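You operate a simulated robot arm through the tools that you are given. There is no shell and no other tool.

Carry out the task below with a simulated two-armed robot. There is one attempt and no reset: what you move stays moved.

JOB
Wipe the old paste off the copper plate with cleaner.
Fine: press the steel dish until it shows wet, load the white pad on it, rub the plate clean in its frame and put the pad back; spill nothing. What is to be rubbed or washed off counts as gone when no trace of it is left.
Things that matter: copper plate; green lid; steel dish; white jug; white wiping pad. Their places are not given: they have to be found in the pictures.

The check looks at the end state, three seconds after you hand in, the way a careful person would. Anything else that was tipped, shoved, dropped, spilled or broken makes it a failure.

ROBOT AND FRAMES
Two 7-joint arms with two-finger grippers on one trunk that stands fixed in place. Base frame: the origin is at the foot of the trunk, x ahead of it, y to its left, z up. Units: mm, rad, N and s.
The left shoulder is at [41, 175, 1228], the right one opposite. With the tool pointing down near the work surface each hand reaches from about 100 to 840 mm from the base axis, measured 20 degrees to its own side. Payload 2.94 kg a hand.
The TCP of each hand is the grasp point between the finger pads, 30 mm short of the fingertips. In the tool frame z runs along the fingers and y along their closing line. The gripper opens to 138 mm; its body begins 109 mm behind the TCP.
Orientation is told as [roll, pitch, yaw] about the base's x, y, z axes, in that order, counted from this pose: with the fingers straight down and closing along the base's y, the tool's x points along the base's -x, its y along +y and its z along -z.

CONTROLS
- The arms move only by the tool jog_arm. It takes "left_rows", "right_rows" or both (then of equal length, played together; a hand with none holds still); each is one flat list of numbers, 7 for each row, row after row: the shift along the base's x, y, z in units of 100 mm (1.0 is 100 mm), then the turn, a rotation vector about the base's x, y, z in units of 60 degrees (1.0 is 60 degrees), then the closure, from 0 (fully open) to 1 (shut). In form: [tx, ty, tz, rx, ry, rz, grip, tx, ty, tz, rx, ry, rz, grip, ...]. A call has 1 to 20 rows; each row is the pose to reach, as a shift and turn from the pose commanded when the call began. A call with a number of a shift or a turn outside -1 to 1 is refused whole. Rows are played at 5 a second. More than 50 mm and 0.15 rad between two rows, or a gripper value outside its range, and nothing of the call is played. A pose out of reach is approached as far as the arm can. The call stops where the force on the tool passes 40 N (or 10 N more than at its start, if that is more) or the arm is blocked; 0.2 s more then pass. Each finger travels about 45 mm/s and halts on what it meets, pressing with about 41 N; the grip force reading is that of the motor and also rises with nothing between the fingers. The clock runs only during rows and for 0.2 s after the last one: add rows that repeat a pose to give the fingers time. The reply holds the time, the measured pose of the TCP, the force on the tool along the base axes, the opening and the grip force, in the units named above and with some noise, with the torque about the TCP (base axes, N m) and any sound that the robot's microphone picked up.
- Cameras (640 x 400 px; columns grow to the right, rows downward): "scene" is now at [85.4, 33.8, 1712.7]; the picture's right is [0.53, -0.85, 0.00], its down [-0.63, -0.40, -0.66] and it looks along [0.56, 0.35, -0.75] (base axes); focal length 357 px, centre (320, 200). "left" rides on the left gripper at [71, -19, -146] in its tool frame; the picture's right is [0.26, 0.97, 0.00], its down [-0.85, 0.23, -0.48] and it looks along [-0.46, 0.12, 0.88] (tool axes); focal length 280 px, centre (320, 200). "right" rides on the right gripper at [71, 19, -146] in its tool frame; the picture's right is [-0.26, 0.96, 0.00], its down [-0.85, -0.23, -0.48] and it looks along [-0.46, -0.13, 0.88] (tool axes); focal length 280 px, centre (320, 200).
- capture(camera): a new picture of that camera. The clock stands still meanwhile.
- raise_lower(by): moves the trunk up (or, below 0, down) by that many mm; the arms and the scene camera ride with it, the base frame stays. It gives what a move gives, with no picture.
- turn_head(pan, tilt): turns the head with the scene camera to pan (to the left, within 2.094 rad either way) and tilt (down, from -0.506 to 1.204), counted from straight ahead of the robot (the tilt from the chest, where the trunk bows). It gives what a move gives.
- measure_at(camera, pixels): for up to 12 pixels [column, row] of the newest picture of that camera ("zoom" is the newest enlarged one), the place [x, y, z] in the base frame of the surface seen there, good to about 3 mm, but the place of the scene camera against the robot may be out by one fixed shift of up to 18 mm in any direction. The clock stands still meanwhile.
- inspect(camera, box): a new picture of the part [left, top, right, bottom] of that camera's present view, enlarged. The clock stands still meanwhile.
- hand_in(): hands the job in; it is judged then, once.

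Open the grippers and draw the arms clear of the work before you hand the job in, unless the task says otherwise.

The tools are called by a JSON object that holds its "method" and its "body". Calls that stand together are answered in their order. jog_arm: Moves the arms, as the interface text tells. Its arguments: {"type":"object","properties":{"left_rows":{"type":"array","items":{"type":"number"}},"right_rows":{"type":"array","items":{"type":"number"}}},"required":[]} The other tools are called the same way: raise_lower (by) moves the trunk up or down; turn_head (pan, tilt) turns the head that bears the scene camera; capture (camera) takes a picture; measure_at (camera, pixels) gives the place of the surface under pixels of a picture; inspect (camera, box) takes an enlarged picture of a part of a camera's view; hand_in () hands the job in.

At the start:

```text
time: 0.0
left_eef_pos: [377.8, 493.0, 1254.4]
left_ee_rot: [0.0, -0.002, 0.0]
left_contact_force: [0.2, -0.1, -1.0]
left_torque: [0.0, -0.01, 0.0]
left_opening: 138.2
left_grasp_force: 0.1
right_eef_pos: [509.0, 40.7, 1211.4]
right_ee_rot: [0.001, 0.002, 0.003]
right_contact_force: [-0.2, -0.7, 1.1]
right_torque: [0.03, -0.02, 0.01]
right_opening: 137.9
right_grasp_force: 0.1
trunk travel left (down, up): [-400.0, 334.0]
head pan, tilt (commanded): [0.562, 0.846]
```

scene: 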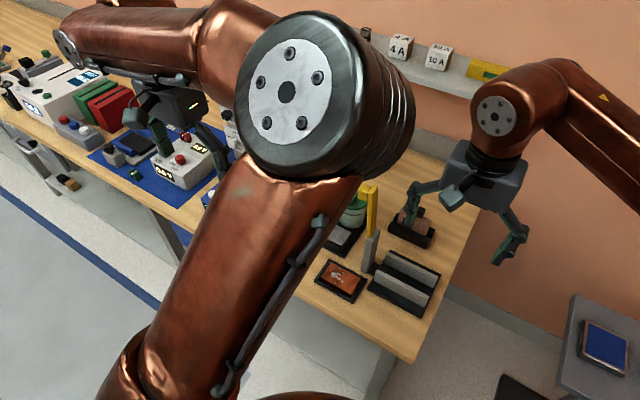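
right: 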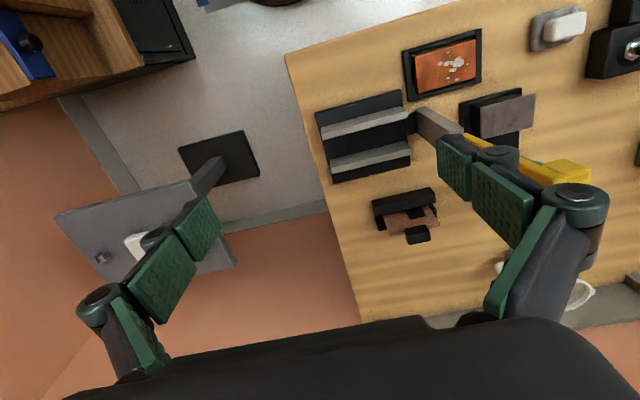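
left: 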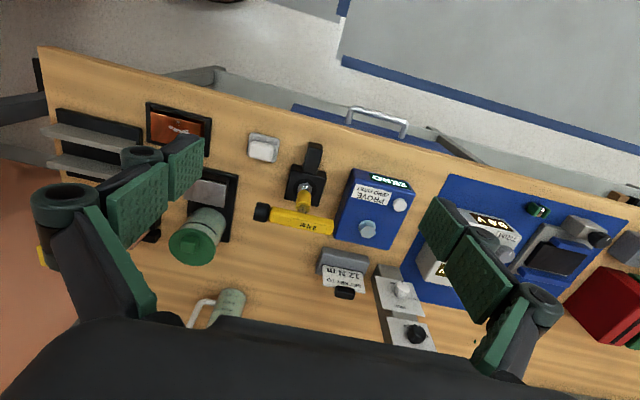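

The left-hand picture shows the copper plate near (178,130), a white pad near (263,148), a green-lidded bottle at (195,235) and a jug at (225,305). I take enlarged looks at these regions first.

{"method": "inspect", "body": {"camera": "left", "box": [120, 80, 360, 330]}}

{"method": "inspect", "body": {"camera": "right", "box": [300, 0, 640, 320]}}

{"method": "inspect", "body": {"camera": "scene", "box": [280, 150, 480, 330]}}

```text
1.60 times, centred on (240, 205) of left
```

zoom: 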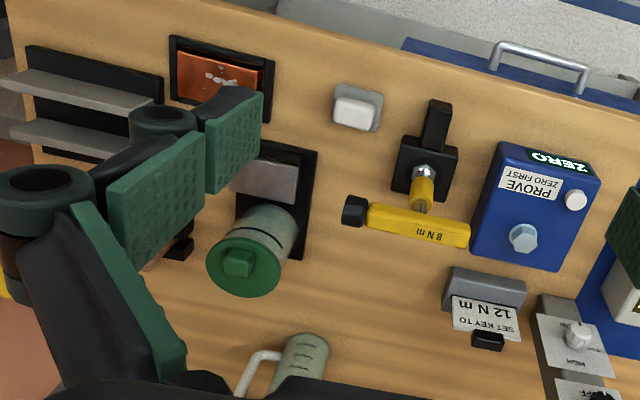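

```text
1.25 times, centred on (470, 160) of right
```

zoom: 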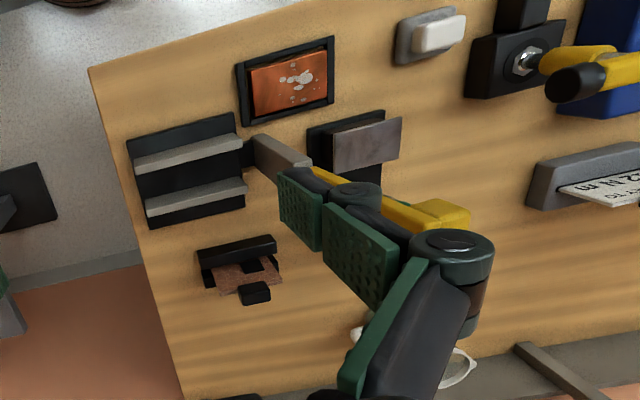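

```text
2.22 times, centred on (380, 240) of scene
```

zoom: 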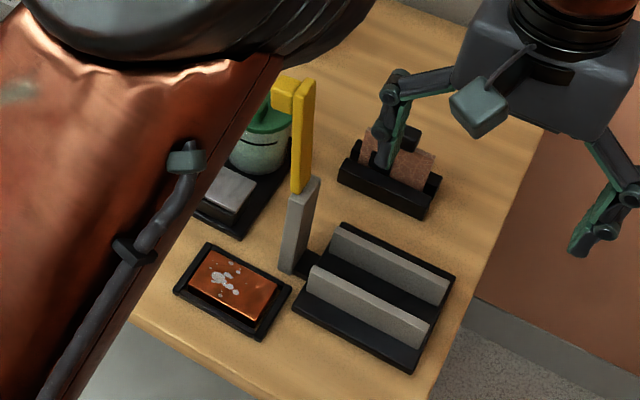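

Enlarged views show the plate in its black frame, the steel dish in front of the green-lidded jar, and the white pad on a gray holder. I measure where these are.

{"method": "measure_at", "body": {"camera": "left", "pixels": [[178, 127], [263, 148], [195, 245], [208, 192], [230, 298], [203, 308], [270, 160], [228, 178], [205, 120], [150, 105], [300, 270], [165, 150]]}}

{"method": "measure_at", "body": {"camera": "right", "pixels": [[445, 65], [567, 25], [508, 115], [410, 50], [480, 35], [413, 98], [475, 82], [540, 40], [405, 210], [435, 120], [365, 130], [570, 160]]}}

{"method": "measure_at", "body": {"camera": "scene", "pixels": [[340, 278], [354, 198], [345, 240], [373, 195], [370, 240], [410, 230], [400, 280], [355, 205], [430, 190]]}}

```text
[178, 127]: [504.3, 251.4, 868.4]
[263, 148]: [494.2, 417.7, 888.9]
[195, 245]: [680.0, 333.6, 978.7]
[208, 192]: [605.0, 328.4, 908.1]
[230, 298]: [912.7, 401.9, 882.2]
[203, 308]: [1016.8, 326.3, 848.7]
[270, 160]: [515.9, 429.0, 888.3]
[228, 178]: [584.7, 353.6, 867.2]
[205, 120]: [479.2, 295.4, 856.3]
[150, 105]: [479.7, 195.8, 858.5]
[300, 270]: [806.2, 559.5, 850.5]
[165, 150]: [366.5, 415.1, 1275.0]
```

```text
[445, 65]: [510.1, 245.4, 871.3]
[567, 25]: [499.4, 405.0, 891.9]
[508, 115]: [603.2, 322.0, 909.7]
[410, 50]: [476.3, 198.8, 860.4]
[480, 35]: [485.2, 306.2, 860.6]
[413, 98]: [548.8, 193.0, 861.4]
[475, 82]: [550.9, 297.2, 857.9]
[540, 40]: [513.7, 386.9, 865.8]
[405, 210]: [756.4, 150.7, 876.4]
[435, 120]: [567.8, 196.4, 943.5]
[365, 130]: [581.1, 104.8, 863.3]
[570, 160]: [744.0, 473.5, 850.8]
```

```text
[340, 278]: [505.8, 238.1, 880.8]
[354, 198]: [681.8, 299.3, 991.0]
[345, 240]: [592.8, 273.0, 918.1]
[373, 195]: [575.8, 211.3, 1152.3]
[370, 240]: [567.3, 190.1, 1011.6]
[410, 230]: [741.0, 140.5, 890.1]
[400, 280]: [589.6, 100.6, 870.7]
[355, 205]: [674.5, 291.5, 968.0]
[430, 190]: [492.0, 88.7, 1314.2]
```

The plate is around (507,248,870), the pad (500,410,889), the dish (604,325,909), with a tall post near (570,195) up to z≈1150. I move the left arm outward so that the scene camera sees the bench.

{"method": "jog_arm", "body": {"left_rows": [-0.3, 0.5, 0, 0, 0, 0, 0, -0.6, 0.9, 0, 0, 0, 0, 0, -0.6, 0.9, 0, 0, 0, 0, 0]}}

{"method": "capture", "body": {"camera": "scene"}}

```text
refused: row 1 steps farther than a row can; nothing moved
```

```text
taken
```

scene: 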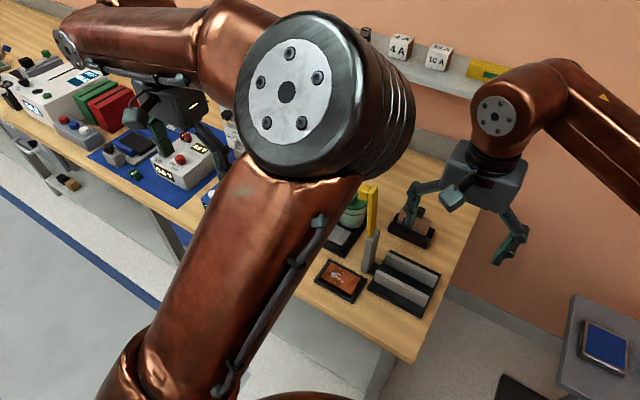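

The step was longer than 50 mm; I split it into smaller rows, moving the left hand left and back.

{"method": "jog_arm", "body": {"left_rows": [-0.15, 0.3, 0, 0, 0, 0, 0, -0.3, 0.6, 0, 0, 0, 0, 0, -0.45, 0.9, 0, 0, 0, 0, 0, -0.45, 0.9, 0, 0, 0, 0, 0]}}

{"method": "capture", "body": {"camera": "scene"}}

```text
time: 1.0
left_eef_pos: [332.7, 581.4, 1255.1]
left_ee_rot: [0.001, -0.003, 0.001]
left_contact_force: [-1.3, 0.2, 0.5]
left_torque: [0.03, -0.01, 0.0]
left_opening: 138.1
left_grasp_force: 0.0
right_eef_pos: [509.4, 40.4, 1210.6]
right_ee_rot: [0.001, 0.001, 0.002]
right_contact_force: [-0.2, -0.6, -1.6]
right_torque: [0.03, 0.06, 0.01]
right_opening: 137.8
right_grasp_force: 0.1
trunk travel left (down, up): [-400.0, 334.0]
head pan, tilt (commanded): [0.562, 0.846]
```

```text
taken
```

scene: 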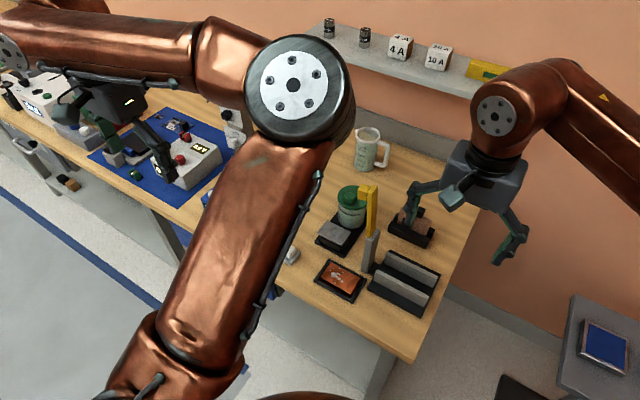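

Now the jar, jug and plate are visible around (350,205), (368,148), (340,280). I enlarge this region.

{"method": "inspect", "body": {"camera": "scene", "box": [270, 170, 400, 310]}}

{"method": "inspect", "body": {"camera": "scene", "box": [310, 110, 470, 240]}}

{"method": "capture", "body": {"camera": "left"}}

```text
2.86 times, centred on (335, 240) of scene
```

zoom: 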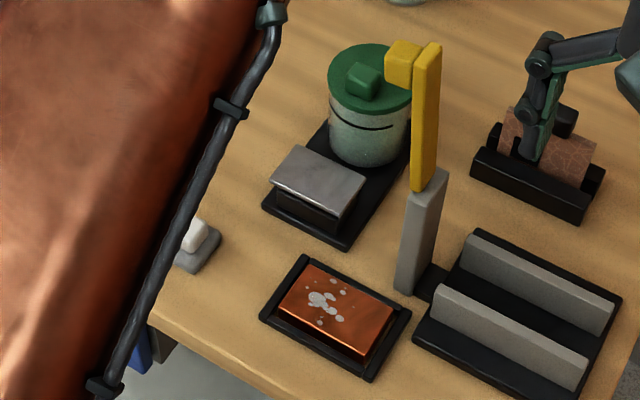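

```text
3.08 times, centred on (390, 175) of scene
```

zoom: 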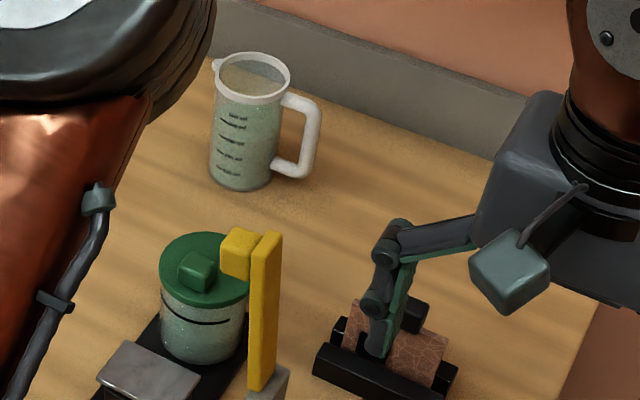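

```text
taken
```

left: 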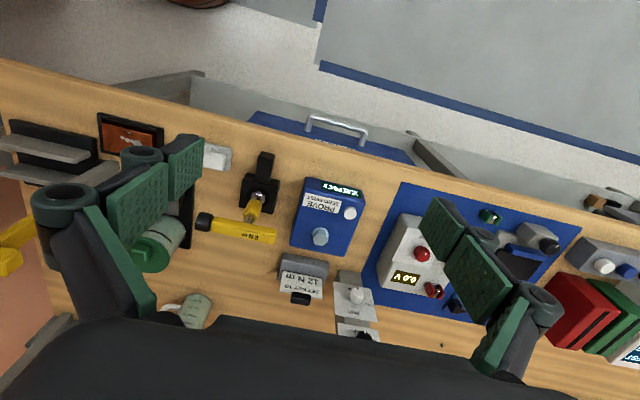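

The jug seems to hold liquid, and the jar has a dark level line under its green lid; I need a closer look. I bring the left hand, closing its gripper, above the work to look down at the jar and dish.

{"method": "jog_arm", "body": {"left_rows": [0.23, -0.28, -0.1, 0, 0, 0, 0.5, 0.46, -0.56, -0.2, 0, 0, 0, 1, 0.7, -0.84, -0.3, 0, 0, 0, 1, 0.93, -1.0, -0.3, 0, 0, 0, 1]}}

{"method": "jog_arm", "body": {"left_rows": [0.25, -0.28, -0.1, 0, 0, 0, 1, 0.5, -0.56, -0.2, 0, 0, 0, 1, 0.75, -0.84, -0.3, 0, 0, 0, 1, 0.9, -1.0, -0.4, 0, 0, 0, 1]}}

{"method": "capture", "body": {"camera": "left"}}

{"method": "capture", "body": {"camera": "scene"}}

```text
time: 2.0
left_eef_pos: [426.7, 481.5, 1223.6]
left_ee_rot: [0.0, 0.0, 0.001]
left_contact_force: [0.4, -1.1, 0.1]
left_torque: [-0.01, 0.01, 0.0]
left_opening: 49.9
left_grasp_force: 1.5
right_eef_pos: [507.7, 40.5, 1211.2]
right_ee_rot: [0.002, 0.002, 0.001]
right_contact_force: [0.6, 1.0, 0.6]
right_torque: [0.04, 0.01, -0.01]
right_opening: 137.8
right_grasp_force: 0.0
trunk travel left (down, up): [-400.0, 334.0]
head pan, tilt (commanded): [0.562, 0.846]
```

```text
time: 3.0
left_eef_pos: [516.4, 383.6, 1183.7]
left_ee_rot: [-0.001, 0.0, 0.0]
left_contact_force: [0.0, -0.1, -0.8]
left_torque: [-0.02, 0.0, 0.01]
left_opening: 0.0
left_grasp_force: 28.0
right_eef_pos: [508.5, 41.7, 1211.3]
right_ee_rot: [0.003, 0.002, 0.003]
right_contact_force: [0.1, 0.1, 0.0]
right_torque: [0.03, -0.05, 0.01]
right_opening: 138.1
right_grasp_force: 0.0
trunk travel left (down, up): [-400.0, 334.0]
head pan, tilt (commanded): [0.562, 0.846]
```

```text
taken
```

left: 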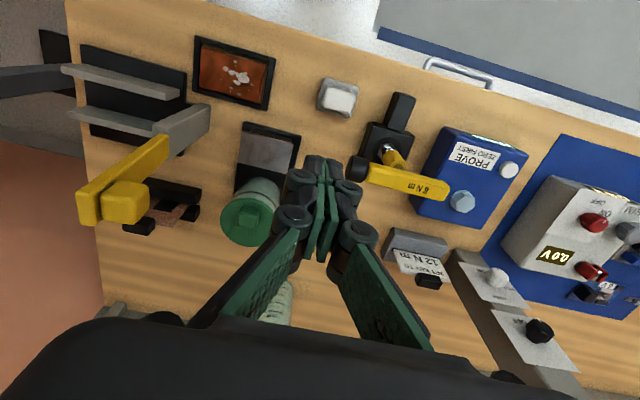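

```text
taken
```

scene: 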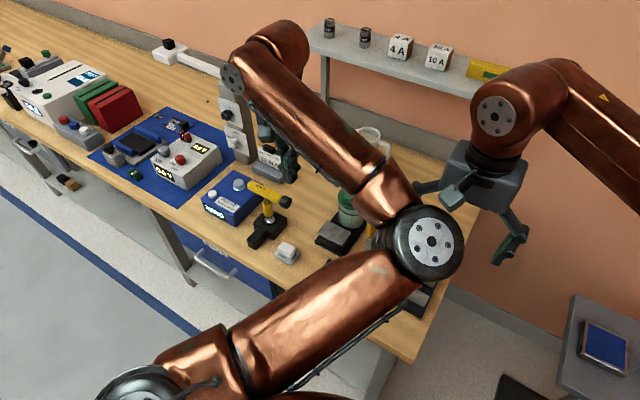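

The dish is at (265,155), pad at (340,98), plate at (235,72). I enlarge these.

{"method": "inspect", "body": {"camera": "left", "box": [170, 20, 370, 270]}}

{"method": "measure_at", "body": {"camera": "left", "pixels": [[265, 155], [245, 172], [292, 170], [296, 140], [248, 138], [250, 215], [247, 220], [340, 98], [325, 85], [352, 92], [235, 72], [270, 115]]}}

{"method": "measure_at", "body": {"camera": "scene", "pixels": [[287, 250], [350, 205], [337, 232], [368, 133], [281, 255], [296, 254]]}}

```text
1.60 times, centred on (270, 145) of left
```

zoom: 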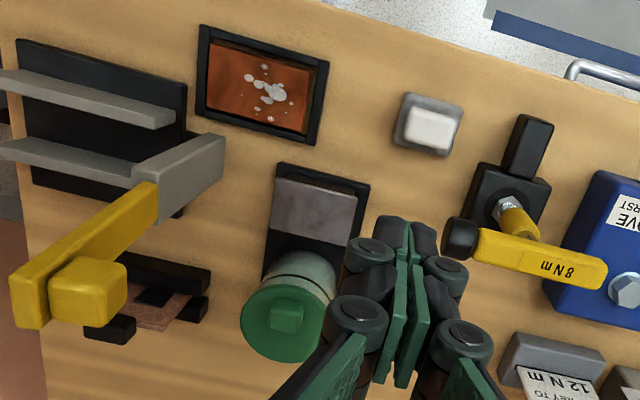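

```text
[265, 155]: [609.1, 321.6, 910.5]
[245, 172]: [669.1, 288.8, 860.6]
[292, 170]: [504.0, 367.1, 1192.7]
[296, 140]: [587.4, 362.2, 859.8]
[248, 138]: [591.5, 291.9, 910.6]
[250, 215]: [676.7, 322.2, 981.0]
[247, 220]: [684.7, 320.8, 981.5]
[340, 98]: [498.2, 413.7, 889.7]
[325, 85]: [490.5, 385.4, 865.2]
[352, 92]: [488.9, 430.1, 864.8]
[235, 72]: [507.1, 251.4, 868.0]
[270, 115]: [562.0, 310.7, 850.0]
```

```text
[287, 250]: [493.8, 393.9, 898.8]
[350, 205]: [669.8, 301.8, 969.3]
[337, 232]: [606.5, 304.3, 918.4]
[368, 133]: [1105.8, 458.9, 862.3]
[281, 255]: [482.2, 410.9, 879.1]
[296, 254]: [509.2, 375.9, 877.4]
```

The dish top is at about (605,322,910) and the pad top (498,414,890). I move the closed left hand to above the dish, staying well above the lid (top ≈ 981+knob).

{"method": "jog_arm", "body": {"left_rows": [0.25, -0.2, -0.2, 0, 0, 0, 1, 0.5, -0.4, -0.4, 0, 0, 0, 1, 0.7, -0.55, -0.65, 0, 0, 0, 1, 0.8, -0.59, -0.95, 0, 0, 0, 1]}}

{"method": "capture", "body": {"camera": "left"}}

{"method": "inspect", "body": {"camera": "left", "box": [220, 60, 420, 180]}}

```text
time: 4.0
left_eef_pos: [595.8, 324.2, 1089.0]
left_ee_rot: [0.0, -0.001, 0.001]
left_contact_force: [0.0, 0.5, -0.2]
left_torque: [-0.03, 0.01, 0.01]
left_opening: 0.1
left_grasp_force: 27.9
right_eef_pos: [509.2, 41.5, 1211.4]
right_ee_rot: [0.001, 0.0, 0.003]
right_contact_force: [1.1, -0.3, -0.2]
right_torque: [0.0, 0.0, 0.02]
right_opening: 138.0
right_grasp_force: 0.0
trunk travel left (down, up): [-400.0, 334.0]
head pan, tilt (commanded): [0.562, 0.846]
```

```text
taken
```

left: 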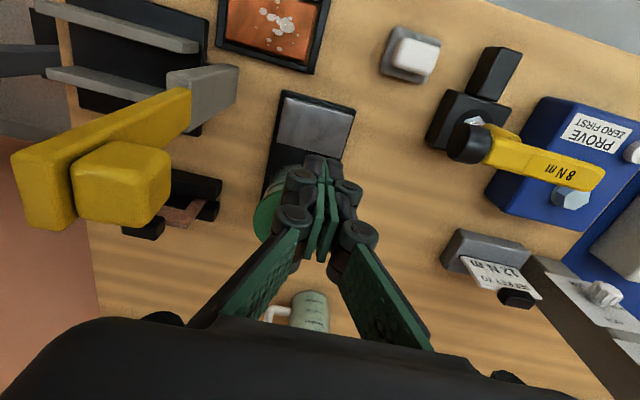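

```text
3.20 times, centred on (320, 120) of left
```

zoom: 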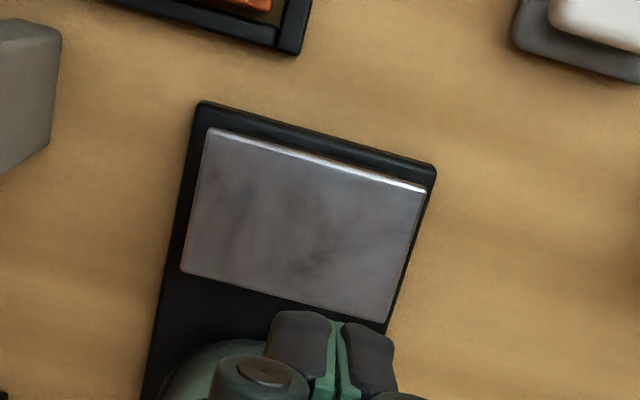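

The dish top is fully visible in the enlargement with corners near (210,130), (425,190), (385,320), (182,272). I measure these and some points on plate and pad.

{"method": "measure_at", "body": {"camera": "zoom", "pixels": [[215, 138], [418, 196], [382, 314], [190, 268], [305, 220], [320, 335]]}}

{"method": "measure_at", "body": {"camera": "left", "pixels": [[270, 20], [230, 40], [308, 65], [415, 55], [398, 40], [437, 48], [430, 72], [394, 62], [120, 185], [210, 95], [310, 305], [60, 190]]}}

```text
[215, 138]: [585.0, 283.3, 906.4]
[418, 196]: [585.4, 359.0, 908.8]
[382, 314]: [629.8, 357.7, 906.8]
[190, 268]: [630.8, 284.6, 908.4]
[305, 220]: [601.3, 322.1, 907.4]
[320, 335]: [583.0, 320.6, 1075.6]
```

```text
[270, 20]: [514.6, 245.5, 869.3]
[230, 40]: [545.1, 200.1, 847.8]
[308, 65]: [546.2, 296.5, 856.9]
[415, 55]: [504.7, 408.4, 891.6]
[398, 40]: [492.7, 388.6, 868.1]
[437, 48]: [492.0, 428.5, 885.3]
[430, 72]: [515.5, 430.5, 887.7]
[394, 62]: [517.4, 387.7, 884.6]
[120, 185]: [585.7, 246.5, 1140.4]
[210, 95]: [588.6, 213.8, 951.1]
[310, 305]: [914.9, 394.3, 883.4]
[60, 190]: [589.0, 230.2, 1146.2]
```

The dish spans x 583–632, y 282–360, top z≈907; a yellow cube of the post sticks out at about (586,246,1140), close to where the gripper body would come. I turn the hand about −90° in yaw at this height so that its narrow side faces the post, starting with −60°.

{"method": "jog_arm", "body": {"left_rows": [0, 0, 0, 0, 0, -0.125, 1, 0, 0, 0, 0, 0, -0.25, 1, 0, 0, 0, 0, 0, -0.375, 1, 0, 0, 0, 0, 0, -0.5, 1, 0, 0, 0, 0, 0, -0.625, 1, 0, 0, 0, 0, 0, -0.75, 1, 0, 0, 0, 0, 0, -0.875, 1, 0, 0, 0, 0, 0, -1, 1]}}

{"method": "capture", "body": {"camera": "scene"}}

{"method": "capture", "body": {"camera": "left"}}

```text
time: 5.8
left_eef_pos: [595.2, 323.3, 1089.5]
left_ee_rot: [0.001, -0.001, -1.048]
left_contact_force: [0.0, -0.2, 0.7]
left_torque: [-0.02, 0.01, -0.02]
left_opening: 0.0
left_grasp_force: 28.3
right_eef_pos: [508.9, 39.2, 1210.8]
right_ee_rot: [0.001, 0.002, 0.003]
right_contact_force: [-0.6, -0.3, 0.1]
right_torque: [-0.03, -0.01, 0.01]
right_opening: 138.2
right_grasp_force: 0.2
trunk travel left (down, up): [-400.0, 334.0]
head pan, tilt (commanded): [0.562, 0.846]
```

```text
taken
```

scene: 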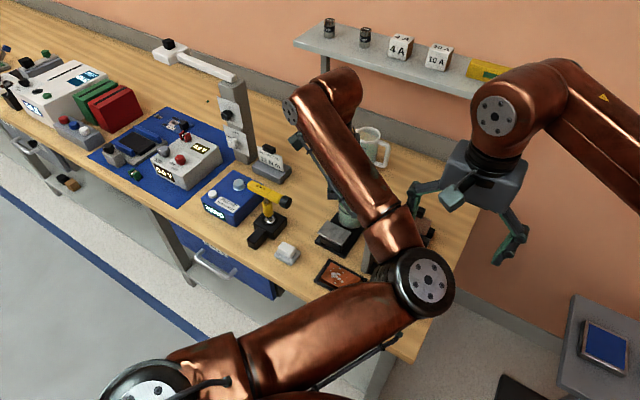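

```text
taken
```

left: 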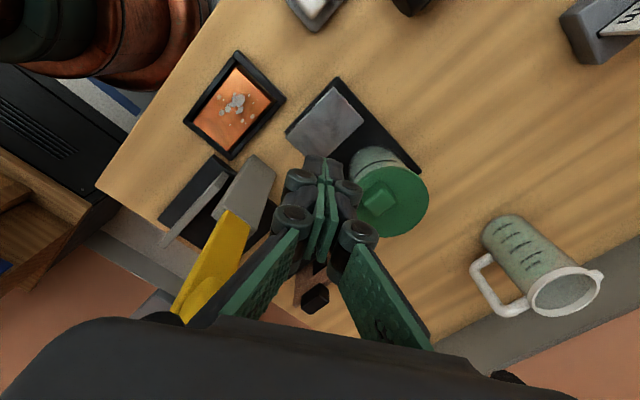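

The hand turns fine. The jug at (540,265) is now well seen; I enlarge it and the jar, and check where the left elbow is.

{"method": "inspect", "body": {"camera": "left", "box": [440, 190, 640, 330]}}

{"method": "inspect", "body": {"camera": "left", "box": [270, 60, 450, 250]}}

{"method": "measure_at", "body": {"camera": "scene", "pixels": [[427, 285], [450, 285], [427, 312], [390, 230], [410, 245], [330, 320]]}}

{"method": "measure_at", "body": {"camera": "left", "pixels": [[525, 250], [560, 290], [500, 225], [475, 270], [600, 270], [565, 312], [380, 200], [360, 165], [210, 250], [235, 230]]}}

```text
2.86 times, centred on (540, 260) of left
```

zoom: 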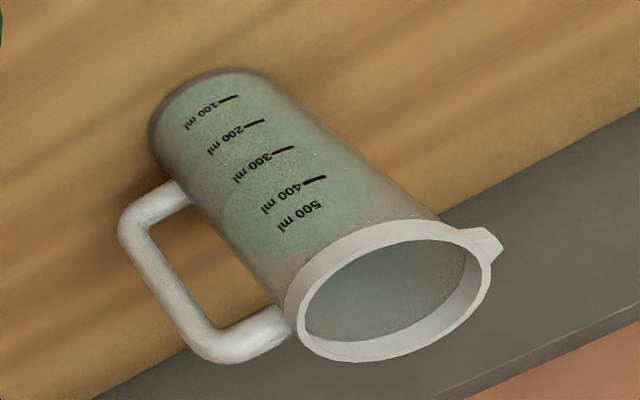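

```text
2.11 times, centred on (360, 155) of left
```

zoom: 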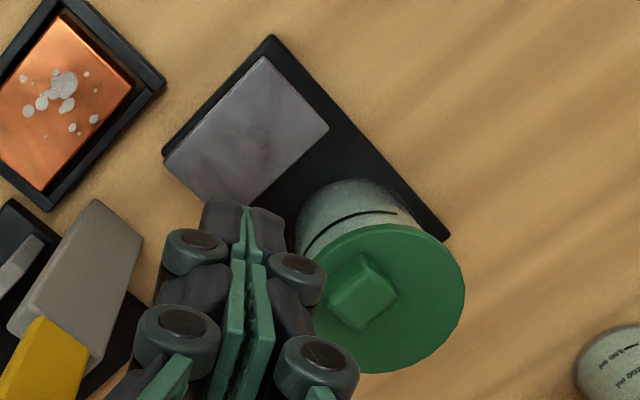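

```text
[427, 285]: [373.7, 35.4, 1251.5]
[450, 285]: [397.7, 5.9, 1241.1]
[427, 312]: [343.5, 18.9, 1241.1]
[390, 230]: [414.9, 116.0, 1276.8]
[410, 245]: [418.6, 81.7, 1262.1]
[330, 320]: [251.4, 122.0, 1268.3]
```

```text
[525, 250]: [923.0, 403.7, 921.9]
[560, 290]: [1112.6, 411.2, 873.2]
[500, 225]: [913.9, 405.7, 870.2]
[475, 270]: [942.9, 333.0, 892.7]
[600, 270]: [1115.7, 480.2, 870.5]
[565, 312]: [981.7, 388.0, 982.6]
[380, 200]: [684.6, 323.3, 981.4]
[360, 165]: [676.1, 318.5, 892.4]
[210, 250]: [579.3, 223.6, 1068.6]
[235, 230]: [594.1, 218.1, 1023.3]
```

The jug is filled to about 450 ml; the left elbow sits at (374,35,1251), not far from the right hand. I move the right hand away to the right to give room.

{"method": "jog_arm", "body": {"right_rows": [0, -0.4, 0.1, 0, 0, 0, 0, 0, -0.8, 0.2, 0, 0, 0, 0, 0, -1.0, 0.2, 0, 0, 0, 0]}}

{"method": "jog_arm", "body": {"right_rows": [-0.1, -0.4, 0.1, 0, 0, 0, 0, -0.2, -0.8, 0.2, 0, 0, 0, 0, -0.2, -1.0, 0.2, 0, 0, 0, 0]}}

{"method": "jog_arm", "body": {"left_rows": [0, 0, 0, 0, 0, -0.125, 1, 0.05, 0, 0, 0, 0, -0.25, 1, 0.1, 0, 0, 0, 0, -0.375, 1, 0.12, -0.02, 0, 0, 0, -0.5, 1]}}

{"method": "capture", "body": {"camera": "scene"}}

{"method": "capture", "body": {"camera": "left"}}

```text
time: 6.6
left_eef_pos: [596.4, 323.7, 1089.7]
left_ee_rot: [0.0, -0.001, -1.048]
left_contact_force: [0.6, -0.6, 0.5]
left_torque: [0.05, 0.02, 0.0]
left_opening: 0.0
left_grasp_force: 28.5
right_eef_pos: [510.8, -56.4, 1231.7]
right_ee_rot: [0.001, 0.003, 0.001]
right_contact_force: [-0.8, 0.0, -0.1]
right_torque: [0.04, -0.04, 0.04]
right_opening: 138.2
right_grasp_force: 0.1
trunk travel left (down, up): [-400.0, 334.0]
head pan, tilt (commanded): [0.562, 0.846]
```

```text
time: 7.4
left_eef_pos: [596.0, 322.7, 1090.1]
left_ee_rot: [-0.001, 0.0, -1.047]
left_contact_force: [-0.1, -0.1, 0.5]
left_torque: [-0.01, -0.03, 0.0]
left_opening: 0.0
left_grasp_force: 28.6
right_eef_pos: [491.0, -156.9, 1252.7]
right_ee_rot: [0.003, 0.001, 0.003]
right_contact_force: [0.2, 0.2, -0.7]
right_torque: [0.04, 0.0, 0.0]
right_opening: 138.3
right_grasp_force: 0.1
trunk travel left (down, up): [-400.0, 334.0]
head pan, tilt (commanded): [0.562, 0.846]
```

```text
time: 8.4
left_eef_pos: [607.7, 320.9, 1088.4]
left_ee_rot: [-0.001, 0.001, -1.575]
left_contact_force: [0.7, -0.1, 0.0]
left_torque: [0.01, -0.02, 0.0]
left_opening: 0.0
left_grasp_force: 28.4
right_eef_pos: [490.9, -157.9, 1252.4]
right_ee_rot: [0.001, 0.0, -0.001]
right_contact_force: [0.5, -0.9, -0.2]
right_torque: [0.01, 0.03, 0.02]
right_opening: 138.2
right_grasp_force: 0.1
trunk travel left (down, up): [-400.0, 334.0]
head pan, tilt (commanded): [0.562, 0.846]
```

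```text
taken
```

scene: 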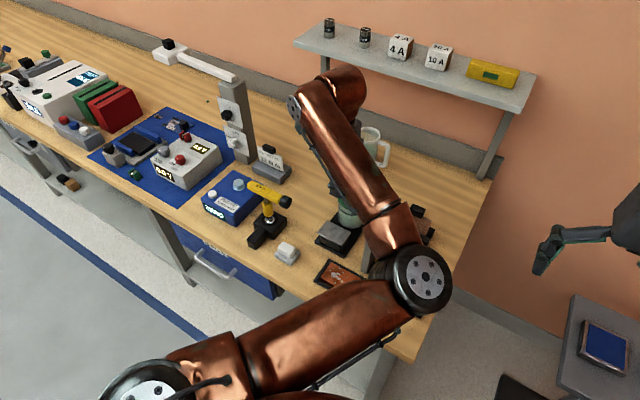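

```text
taken
```

left: 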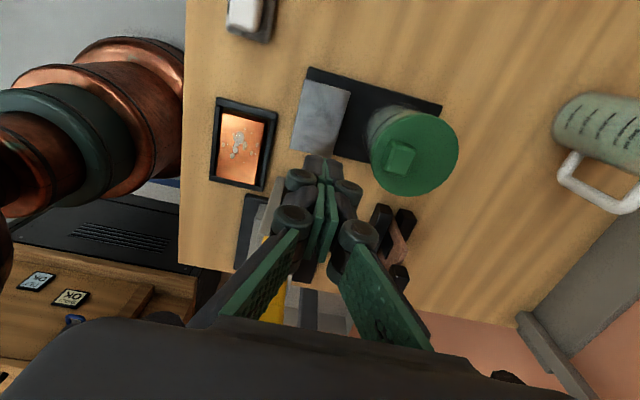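

The hand is at (608,321,1088) with its closing line along x. Before I descend I check the height of the forearm over the post.

{"method": "measure_at", "body": {"camera": "scene", "pixels": [[350, 170], [325, 110], [345, 85], [385, 225], [422, 280], [370, 200], [340, 140], [395, 240], [300, 95], [385, 258]]}}

{"method": "measure_at", "body": {"camera": "left", "pixels": [[120, 100], [60, 130], [170, 80], [325, 120], [385, 135], [400, 160], [275, 235], [265, 260], [268, 205]]}}

```text
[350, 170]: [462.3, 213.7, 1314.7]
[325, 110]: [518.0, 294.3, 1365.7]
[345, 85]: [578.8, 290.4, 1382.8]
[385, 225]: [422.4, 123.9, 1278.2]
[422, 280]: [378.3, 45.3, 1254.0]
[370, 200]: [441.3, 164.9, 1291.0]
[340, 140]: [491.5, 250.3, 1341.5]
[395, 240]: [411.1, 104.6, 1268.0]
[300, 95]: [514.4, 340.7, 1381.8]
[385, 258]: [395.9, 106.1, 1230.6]
```

```text
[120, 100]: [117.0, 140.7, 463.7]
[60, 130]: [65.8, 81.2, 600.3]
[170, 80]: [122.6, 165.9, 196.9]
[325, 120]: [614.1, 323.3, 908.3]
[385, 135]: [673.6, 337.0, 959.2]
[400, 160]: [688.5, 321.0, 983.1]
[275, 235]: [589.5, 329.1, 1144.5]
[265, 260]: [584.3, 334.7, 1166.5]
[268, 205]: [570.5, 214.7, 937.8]
```

Forearm is well clear of the post (about 96 mm sideways). I lower the closed fingers to about 20 mm over the dish centre.

{"method": "jog_arm", "body": {"left_rows": [0, 0, -0.4, 0, 0, 0, 1, 0, 0, -0.8, 0, 0, 0, 1, 0, 0, -1.0, 0, 0, 0, 1]}}

{"method": "jog_arm", "body": {"left_rows": [0, 0, -0.15, 0, 0, 0, 1, 0, 0, -0.3, 0, 0, 0, 1]}}

{"method": "capture", "body": {"camera": "left"}}

{"method": "capture", "body": {"camera": "scene"}}

```text
time: 9.2
left_eef_pos: [606.8, 321.4, 989.7]
left_ee_rot: [0.0, -0.002, -1.571]
left_contact_force: [0.7, -0.5, -0.2]
left_torque: [0.0, -0.02, 0.01]
left_opening: 0.0
left_grasp_force: 28.3
right_eef_pos: [491.3, -157.7, 1252.1]
right_ee_rot: [0.001, 0.001, 0.002]
right_contact_force: [-0.2, 0.2, -0.6]
right_torque: [0.0, 0.01, 0.02]
right_opening: 138.1
right_grasp_force: 0.1
trunk travel left (down, up): [-400.0, 334.0]
head pan, tilt (commanded): [0.562, 0.846]
```

```text
time: 9.8
left_eef_pos: [607.0, 323.4, 959.8]
left_ee_rot: [0.0, -0.002, -1.571]
left_contact_force: [-0.3, 0.5, -0.4]
left_torque: [0.02, 0.03, 0.03]
left_opening: 0.0
left_grasp_force: 28.4
right_eef_pos: [491.6, -158.6, 1251.7]
right_ee_rot: [0.002, 0.002, 0.002]
right_contact_force: [0.1, -0.2, 1.0]
right_torque: [-0.03, 0.0, 0.0]
right_opening: 138.1
right_grasp_force: 0.1
trunk travel left (down, up): [-400.0, 334.0]
head pan, tilt (commanded): [0.562, 0.846]
```

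```text
taken
```

left: 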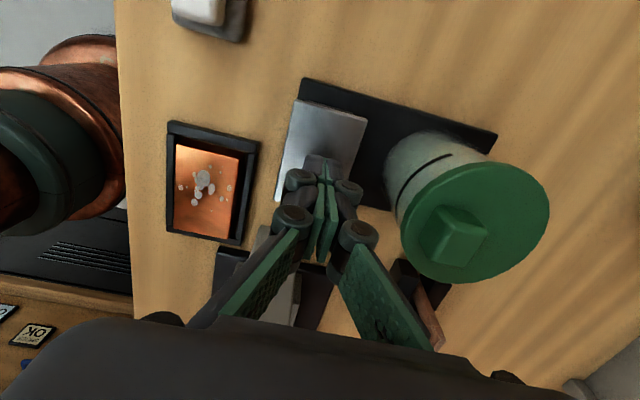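

```text
taken
```

scene: 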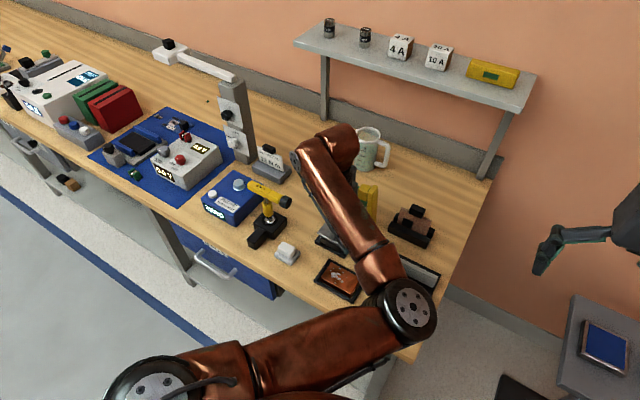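

The fingers hover over the dish at (320,160). I enlarge the jar wall at (420,165) to see any liquid level before pressing.

{"method": "inspect", "body": {"camera": "left", "box": [270, 80, 510, 250]}}

{"method": "inspect", "body": {"camera": "scene", "box": [300, 150, 460, 310]}}

```text
2.35 times, centred on (390, 165) of left
```

zoom: 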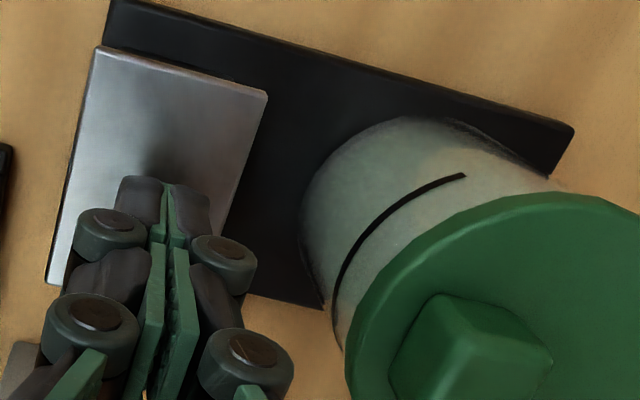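

```text
2.50 times, centred on (380, 230) of scene
```

zoom: 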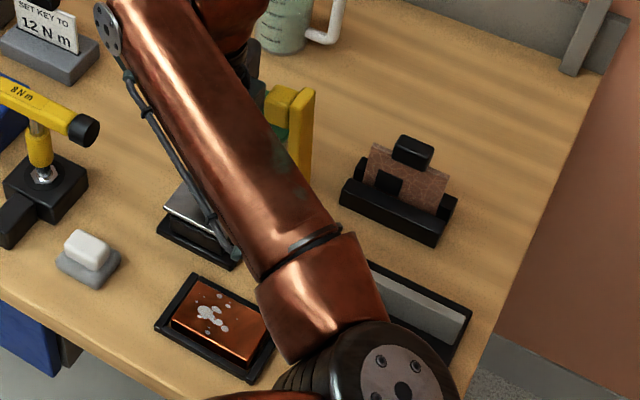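

The jar wall looks pale with no clear level. I press the dish slowly down with the closed fingertips.

{"method": "jog_arm", "body": {"left_rows": [0, 0, -0.15, 0, 0, 0, 1, 0, 0, -0.22, 0, 0, 0, 1, 0, 0, -0.26, 0, 0, 0, 1, 0, 0, -0.29, 0, 0, 0, 1, 0, 0, -0.32, 0, 0, 0, 1]}}

{"method": "capture", "body": {"camera": "left"}}

```text
time: 11.0
left_eef_pos: [607.8, 321.2, 928.8]
left_ee_rot: [0.001, -0.001, -1.571]
left_contact_force: [-1.4, -0.8, 2.5]
left_torque: [0.01, 0.05, 0.03]
left_opening: 6.0
left_grasp_force: 28.3
right_eef_pos: [489.8, -157.8, 1252.9]
right_ee_rot: [0.003, -0.001, 0.002]
right_contact_force: [-0.3, 0.4, 0.5]
right_torque: [0.05, -0.02, 0.0]
right_opening: 137.8
right_grasp_force: 0.0
trunk travel left (down, up): [-400.0, 334.0]
head pan, tilt (commanded): [0.562, 0.846]
```

```text
taken
```

left: 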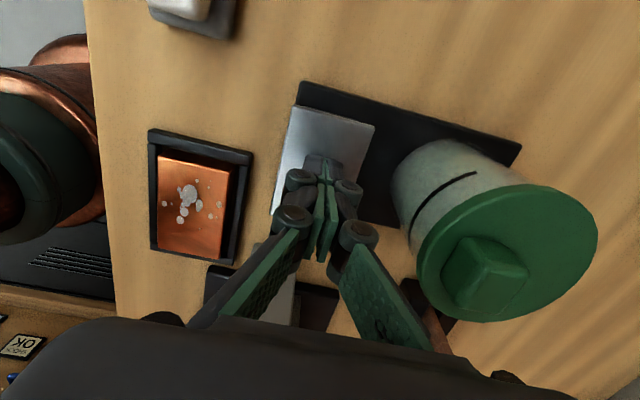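

Slight contact force (2.5 N) and the fingers opened 6 mm; I check dish height at (345,125) and see how far it moved.

{"method": "measure_at", "body": {"camera": "left", "pixels": [[350, 130], [310, 125], [365, 145], [290, 170], [385, 170]]}}

{"method": "inspect", "body": {"camera": "left", "box": [260, 70, 420, 220]}}

```text
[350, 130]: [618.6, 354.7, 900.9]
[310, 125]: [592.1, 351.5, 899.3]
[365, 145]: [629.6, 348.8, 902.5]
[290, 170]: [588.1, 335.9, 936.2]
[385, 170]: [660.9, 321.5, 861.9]
```

```text
2.67 times, centred on (340, 145) of left
```

zoom: 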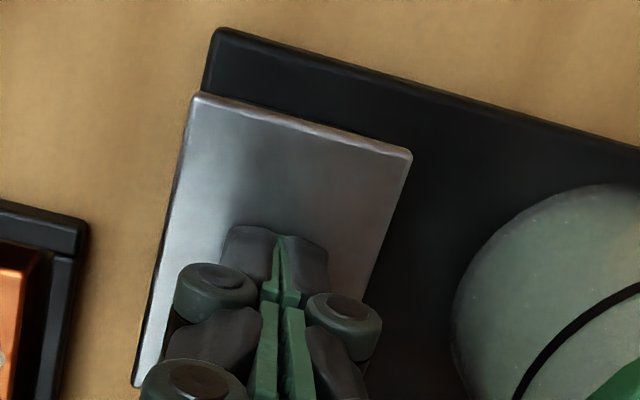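

The dish moves with the fingers (now ≈900). I press further down in small steps.

{"method": "jog_arm", "body": {"left_rows": [0, 0, -0.03, 0, 0, 0, 1, 0, 0, -0.06, 0, 0, 0, 1, 0, 0, -0.09, 0, 0, 0, 1, 0, 0, -0.12, 0, 0, 0, 1, 0, 0, -0.12, 0, 0, 0, 1]}}

{"method": "inspect", "body": {"camera": "left", "box": [260, 70, 420, 220]}}

{"method": "measure_at", "body": {"camera": "zoom", "pixels": [[300, 150], [380, 180], [200, 250], [450, 100]]}}

```text
time: 12.2
left_eef_pos: [608.7, 321.7, 922.3]
left_ee_rot: [0.012, 0.005, -1.573]
left_contact_force: [-8.9, -1.9, 22.0]
left_torque: [-0.14, 0.26, 0.02]
left_opening: 5.7
left_grasp_force: 28.0
right_eef_pos: [489.2, -159.5, 1253.2]
right_ee_rot: [0.002, -0.002, 0.002]
right_contact_force: [0.5, -0.1, -0.1]
right_torque: [-0.01, 0.03, 0.0]
right_opening: 138.1
right_grasp_force: 0.0
trunk travel left (down, up): [-400.0, 334.0]
head pan, tilt (commanded): [0.562, 0.846]
stopped in row 5 (left hand): the force on the tool passed its limit at 41 N (the readings are from after the stop); the commanded pose is now the measured one
```

```text
2.67 times, centred on (340, 145) of left
```

zoom: 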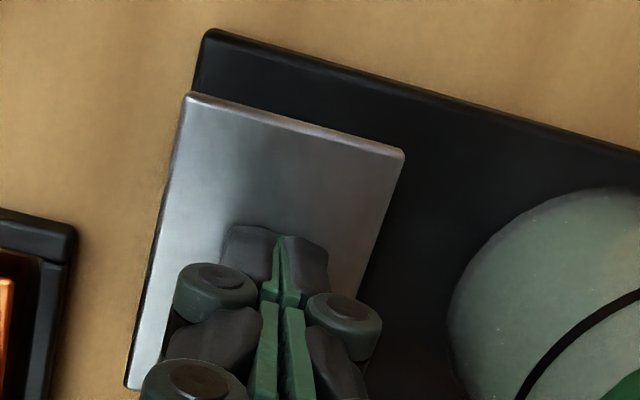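

```text
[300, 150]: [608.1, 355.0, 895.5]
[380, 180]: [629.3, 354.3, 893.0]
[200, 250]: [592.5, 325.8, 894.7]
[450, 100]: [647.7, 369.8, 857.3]
```

The dish hit its stop (travel ≈13 mm, 41 N). I lift the fingers and look at the dish for wetness.

{"method": "jog_arm", "body": {"left_rows": [0, 0, 0.1, 0, 0, 0, 1, 0, 0, 0.3, 0, 0, 0, 1, 0, 0, 0.5, 0, 0, 0, 1, 0, 0, 0.6, 0, 0, 0, 1]}}

{"method": "capture", "body": {"camera": "left"}}

{"method": "inspect", "body": {"camera": "left", "box": [260, 60, 500, 230]}}

```text
time: 13.2
left_eef_pos: [608.6, 324.4, 978.4]
left_ee_rot: [0.006, 0.002, -1.569]
left_contact_force: [0.6, 0.4, 0.8]
left_torque: [0.01, -0.04, 0.0]
left_opening: 0.1
left_grasp_force: 28.2
right_eef_pos: [489.3, -156.7, 1252.8]
right_ee_rot: [0.002, 0.001, 0.002]
right_contact_force: [0.0, 0.8, -0.7]
right_torque: [0.02, -0.01, -0.01]
right_opening: 138.3
right_grasp_force: 0.0
trunk travel left (down, up): [-400.0, 334.0]
head pan, tilt (commanded): [0.562, 0.846]
```

```text
taken
```

left: 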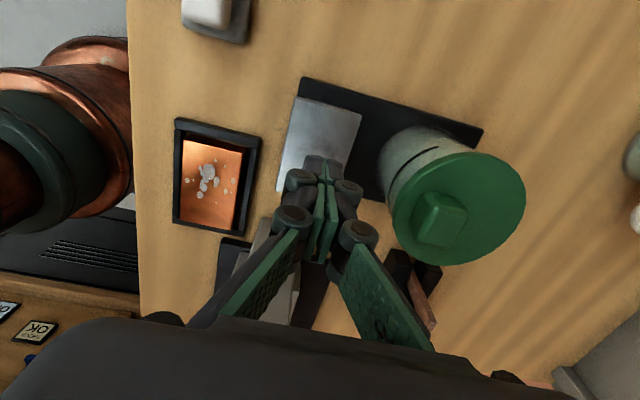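

```text
2.35 times, centred on (380, 145) of left
```

zoom: 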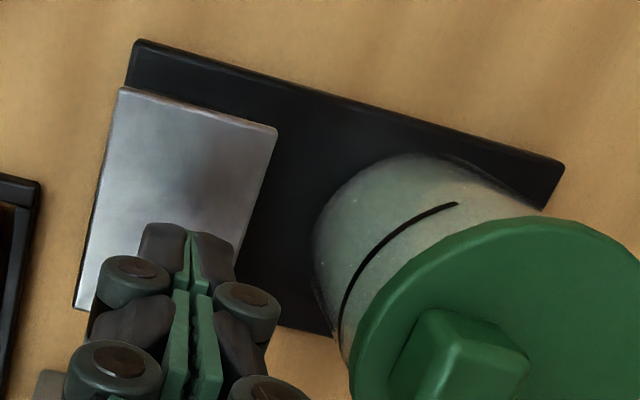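

No wetness is apparent yet; the darker patch looks like a reflection of the fingers. I press a second full stroke, holding it briefly, then lift and look again.

{"method": "jog_arm", "body": {"left_rows": [0, -0.03, -0.3, 0, 0, 0, 1, 0, -0.03, -0.42, 0, 0, 0, 1, 0, -0.03, -0.48, 0, 0, 0, 1, 0, -0.03, -0.53, 0, 0, 0, 1, 0, -0.03, -0.56, 0, 0, 0, 1, 0, -0.03, -0.56, 0, 0, 0, 1, 0, -0.03, -0.56, 0, 0, 0, 1, 0, -0.03, -0.4, 0, 0, 0, 1, 0, -0.03, -0.1, 0, 0, 0, 1, 0, 0, 0.2, 0, 0, 0, 1]}}

{"method": "inspect", "body": {"camera": "left", "box": [260, 60, 500, 230]}}

```text
time: 15.4
left_eef_pos: [609.3, 321.4, 1000.6]
left_ee_rot: [0.006, 0.001, -1.571]
left_contact_force: [0.3, 0.1, -0.2]
left_torque: [0.02, 0.03, 0.0]
left_opening: 0.1
left_grasp_force: 28.7
right_eef_pos: [491.1, -157.8, 1252.0]
right_ee_rot: [0.002, 0.001, 0.001]
right_contact_force: [0.2, -0.1, 0.4]
right_torque: [0.01, -0.03, -0.01]
right_opening: 137.9
right_grasp_force: 0.0
trunk travel left (down, up): [-400.0, 334.0]
head pan, tilt (commanded): [0.562, 0.846]
```

```text
2.35 times, centred on (380, 145) of left
```

zoom: 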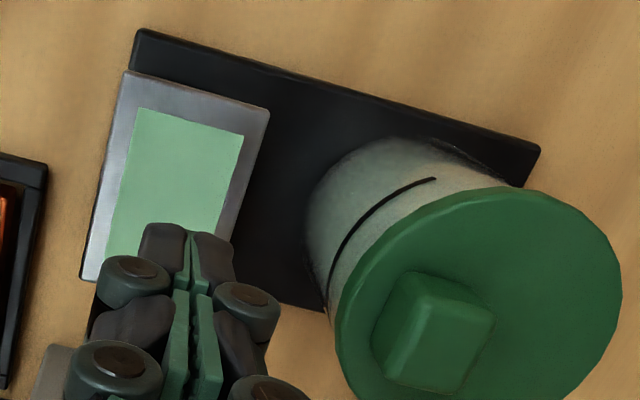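

The dish now shows a green wet film, so the jar had cleaner in it. Next I raise the hand and move over to the pad to look at it closely.

{"method": "jog_arm", "body": {"left_rows": [0, 0, 0.4, 0, 0, 0, 1, 0, 0, 0.8, 0, 0, 0, 1, -0.25, 0.2, 0.9, 0, 0, 0, 1, -0.5, 0.4, 0.9, 0, 0, 0, 1, -0.8, 0.6, 0.9, 0, 0, 0, 1, -1, 0.85, 0.8, 0, 0, 0, 1]}}

{"method": "capture", "body": {"camera": "left"}}

{"method": "inspect", "body": {"camera": "left", "box": [220, 80, 420, 200]}}

{"method": "capture", "body": {"camera": "scene"}}

```text
time: 16.8
left_eef_pos: [508.3, 409.8, 1077.8]
left_ee_rot: [0.006, 0.003, -1.574]
left_contact_force: [-1.3, 0.2, 0.0]
left_torque: [0.02, 0.01, 0.02]
left_opening: 0.0
left_grasp_force: 28.3
right_eef_pos: [490.9, -156.2, 1252.8]
right_ee_rot: [0.0, 0.001, 0.002]
right_contact_force: [0.1, -0.4, -0.1]
right_torque: [0.01, 0.02, -0.02]
right_opening: 137.8
right_grasp_force: 0.0
trunk travel left (down, up): [-400.0, 334.0]
head pan, tilt (commanded): [0.562, 0.846]
```

```text
taken
```

left: 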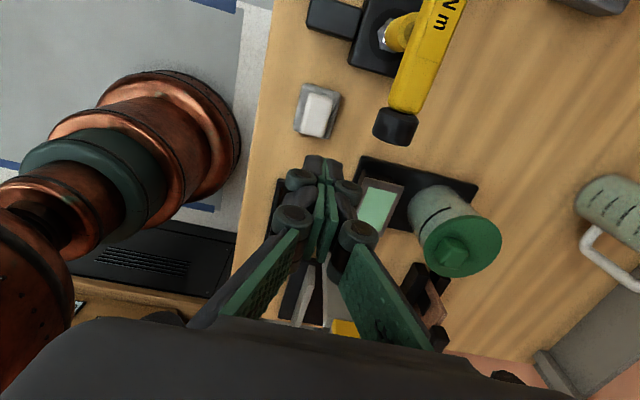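

```text
3.20 times, centred on (320, 140) of left
```

zoom: 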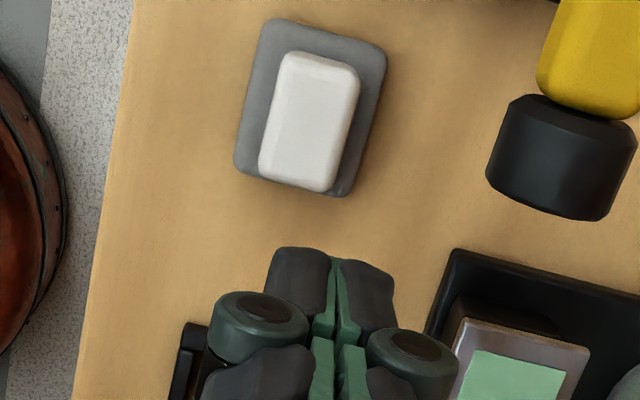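

```text
taken
```

scene: 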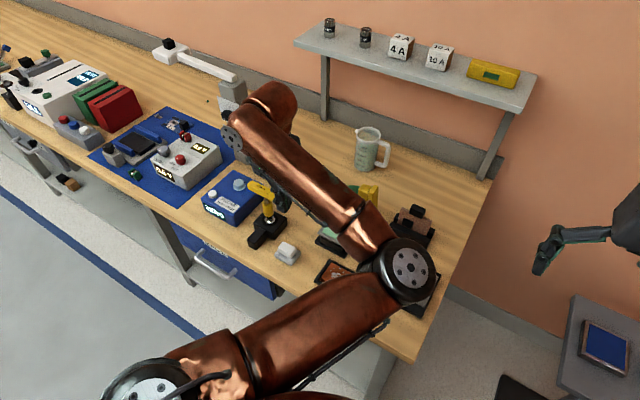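

The white pad stands on a flat gray tray at zoom (310,120). I measure its top corners and the tray corners, as well as the wrench end nearby.

{"method": "measure_at", "body": {"camera": "zoom", "pixels": [[295, 65], [348, 80], [328, 180], [268, 168], [308, 120], [275, 35], [375, 60], [338, 190], [245, 155], [350, 150], [560, 150], [370, 130]]}}

{"method": "measure_at", "body": {"camera": "left", "pixels": [[425, 50], [395, 110], [390, 35], [340, 15], [330, 285], [340, 325]]}}

```text
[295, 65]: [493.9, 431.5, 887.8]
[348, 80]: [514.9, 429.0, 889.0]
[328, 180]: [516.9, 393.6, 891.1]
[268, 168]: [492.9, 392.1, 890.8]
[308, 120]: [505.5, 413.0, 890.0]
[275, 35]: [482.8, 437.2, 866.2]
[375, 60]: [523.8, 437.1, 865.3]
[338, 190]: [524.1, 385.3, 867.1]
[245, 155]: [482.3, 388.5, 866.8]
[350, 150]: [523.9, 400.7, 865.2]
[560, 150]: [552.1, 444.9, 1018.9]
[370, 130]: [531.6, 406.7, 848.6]
```

```text
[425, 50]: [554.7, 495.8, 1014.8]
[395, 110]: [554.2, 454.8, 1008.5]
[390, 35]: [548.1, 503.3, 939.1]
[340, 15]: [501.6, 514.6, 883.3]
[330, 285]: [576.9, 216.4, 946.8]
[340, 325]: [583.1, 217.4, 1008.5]
```

The pad is 28×44×24 mm on its tray, centred (504.5,412), top 890; the wrench's black end hangs at about (552,445,1015). I'll grip the pad across y with the hand leaning back toward the robot, so first I turn yaw back to 0.

{"method": "jog_arm", "body": {"left_rows": [-0.1, 0, 0.05, 0, 0, 0.125, 1, -0.15, 0, 0.1, 0, 0, 0.25, 0.9, -0.2, 0, 0.1, 0, 0, 0.375, 0.8, -0.2, 0, 0.1, 0, 0, 0.5, 0.7, -0.2, 0, 0.1, 0, 0, 0.625, 0.6, -0.2, 0, 0.1, 0, 0, 0.75, 0.53, -0.2, 0, 0.1, 0, 0, 0.875, 0.53, -0.2, 0, 0.1, 0, 0, 1, 0.53]}}

{"method": "jog_arm", "body": {"left_rows": [0, 0, 0, 0, 0, 0.125, 0.53, 0, 0, 0, 0, 0, 0.25, 0.53, 0, 0, 0, 0, 0, 0.375, 0.53, 0, 0, 0, 0, 0, 0.5, 0.53]}}

{"method": "jog_arm", "body": {"left_rows": [0, 0, 0, 0, -0.12, 0, 0.53, 0, 0, 0, 0, -0.24, 0, 0.53, 0, 0, 0, 0, -0.333, 0, 0.53, 0, 0, 0, 0, -0.333, 0, 0.53]}}

{"method": "capture", "body": {"camera": "left"}}

{"method": "capture", "body": {"camera": "scene"}}

```text
time: 18.6
left_eef_pos: [489.3, 406.6, 1088.7]
left_ee_rot: [0.009, 0.004, -0.522]
left_contact_force: [0.2, -0.1, 0.3]
left_torque: [-0.02, 0.0, 0.03]
left_opening: 64.9
left_grasp_force: 0.0
right_eef_pos: [491.3, -158.4, 1252.0]
right_ee_rot: [0.002, 0.001, 0.002]
right_contact_force: [0.5, -0.1, 0.4]
right_torque: [-0.01, 0.01, -0.01]
right_opening: 138.1
right_grasp_force: 0.1
trunk travel left (down, up): [-400.0, 334.0]
head pan, tilt (commanded): [0.562, 0.846]
```

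```text
time: 19.6
left_eef_pos: [490.2, 407.8, 1089.7]
left_ee_rot: [0.009, 0.002, 0.001]
left_contact_force: [-0.4, 0.3, 1.2]
left_torque: [-0.02, 0.0, -0.01]
left_opening: 64.8
left_grasp_force: 0.1
right_eef_pos: [490.7, -158.7, 1253.3]
right_ee_rot: [0.001, 0.003, 0.002]
right_contact_force: [-0.7, -0.6, -0.6]
right_torque: [-0.04, -0.04, -0.01]
right_opening: 137.8
right_grasp_force: 0.0
trunk travel left (down, up): [-400.0, 334.0]
head pan, tilt (commanded): [0.562, 0.846]
```

```text
time: 20.6
left_eef_pos: [487.7, 407.5, 1088.3]
left_ee_rot: [0.009, -0.345, 0.0]
left_contact_force: [-1.3, -0.1, -0.1]
left_torque: [-0.03, -0.01, 0.01]
left_opening: 65.1
left_grasp_force: 0.1
right_eef_pos: [490.9, -157.2, 1252.2]
right_ee_rot: [0.003, 0.002, 0.003]
right_contact_force: [0.1, 0.2, 0.2]
right_torque: [0.0, 0.01, -0.01]
right_opening: 137.8
right_grasp_force: 0.0
trunk travel left (down, up): [-400.0, 334.0]
head pan, tilt (commanded): [0.562, 0.846]
```

```text
taken
```

left: 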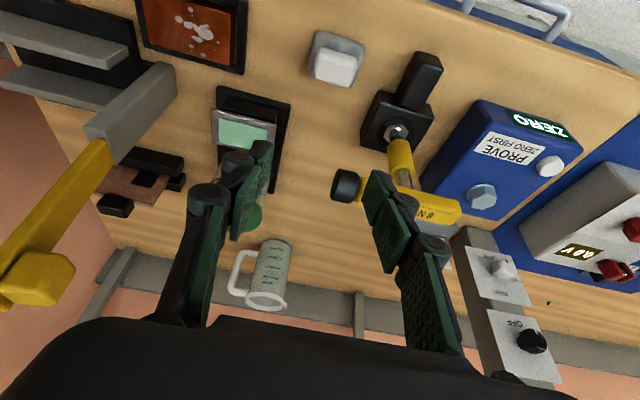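

```text
taken
```

scene: 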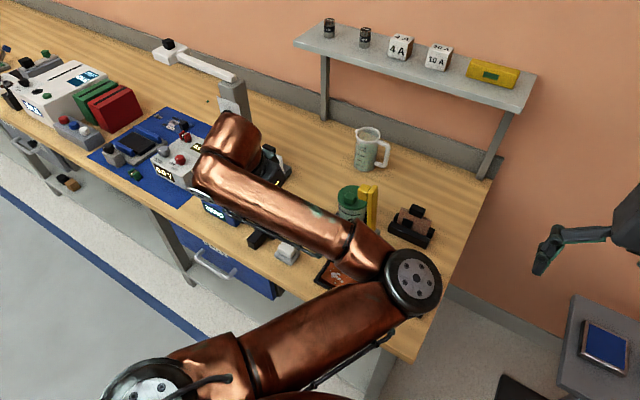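

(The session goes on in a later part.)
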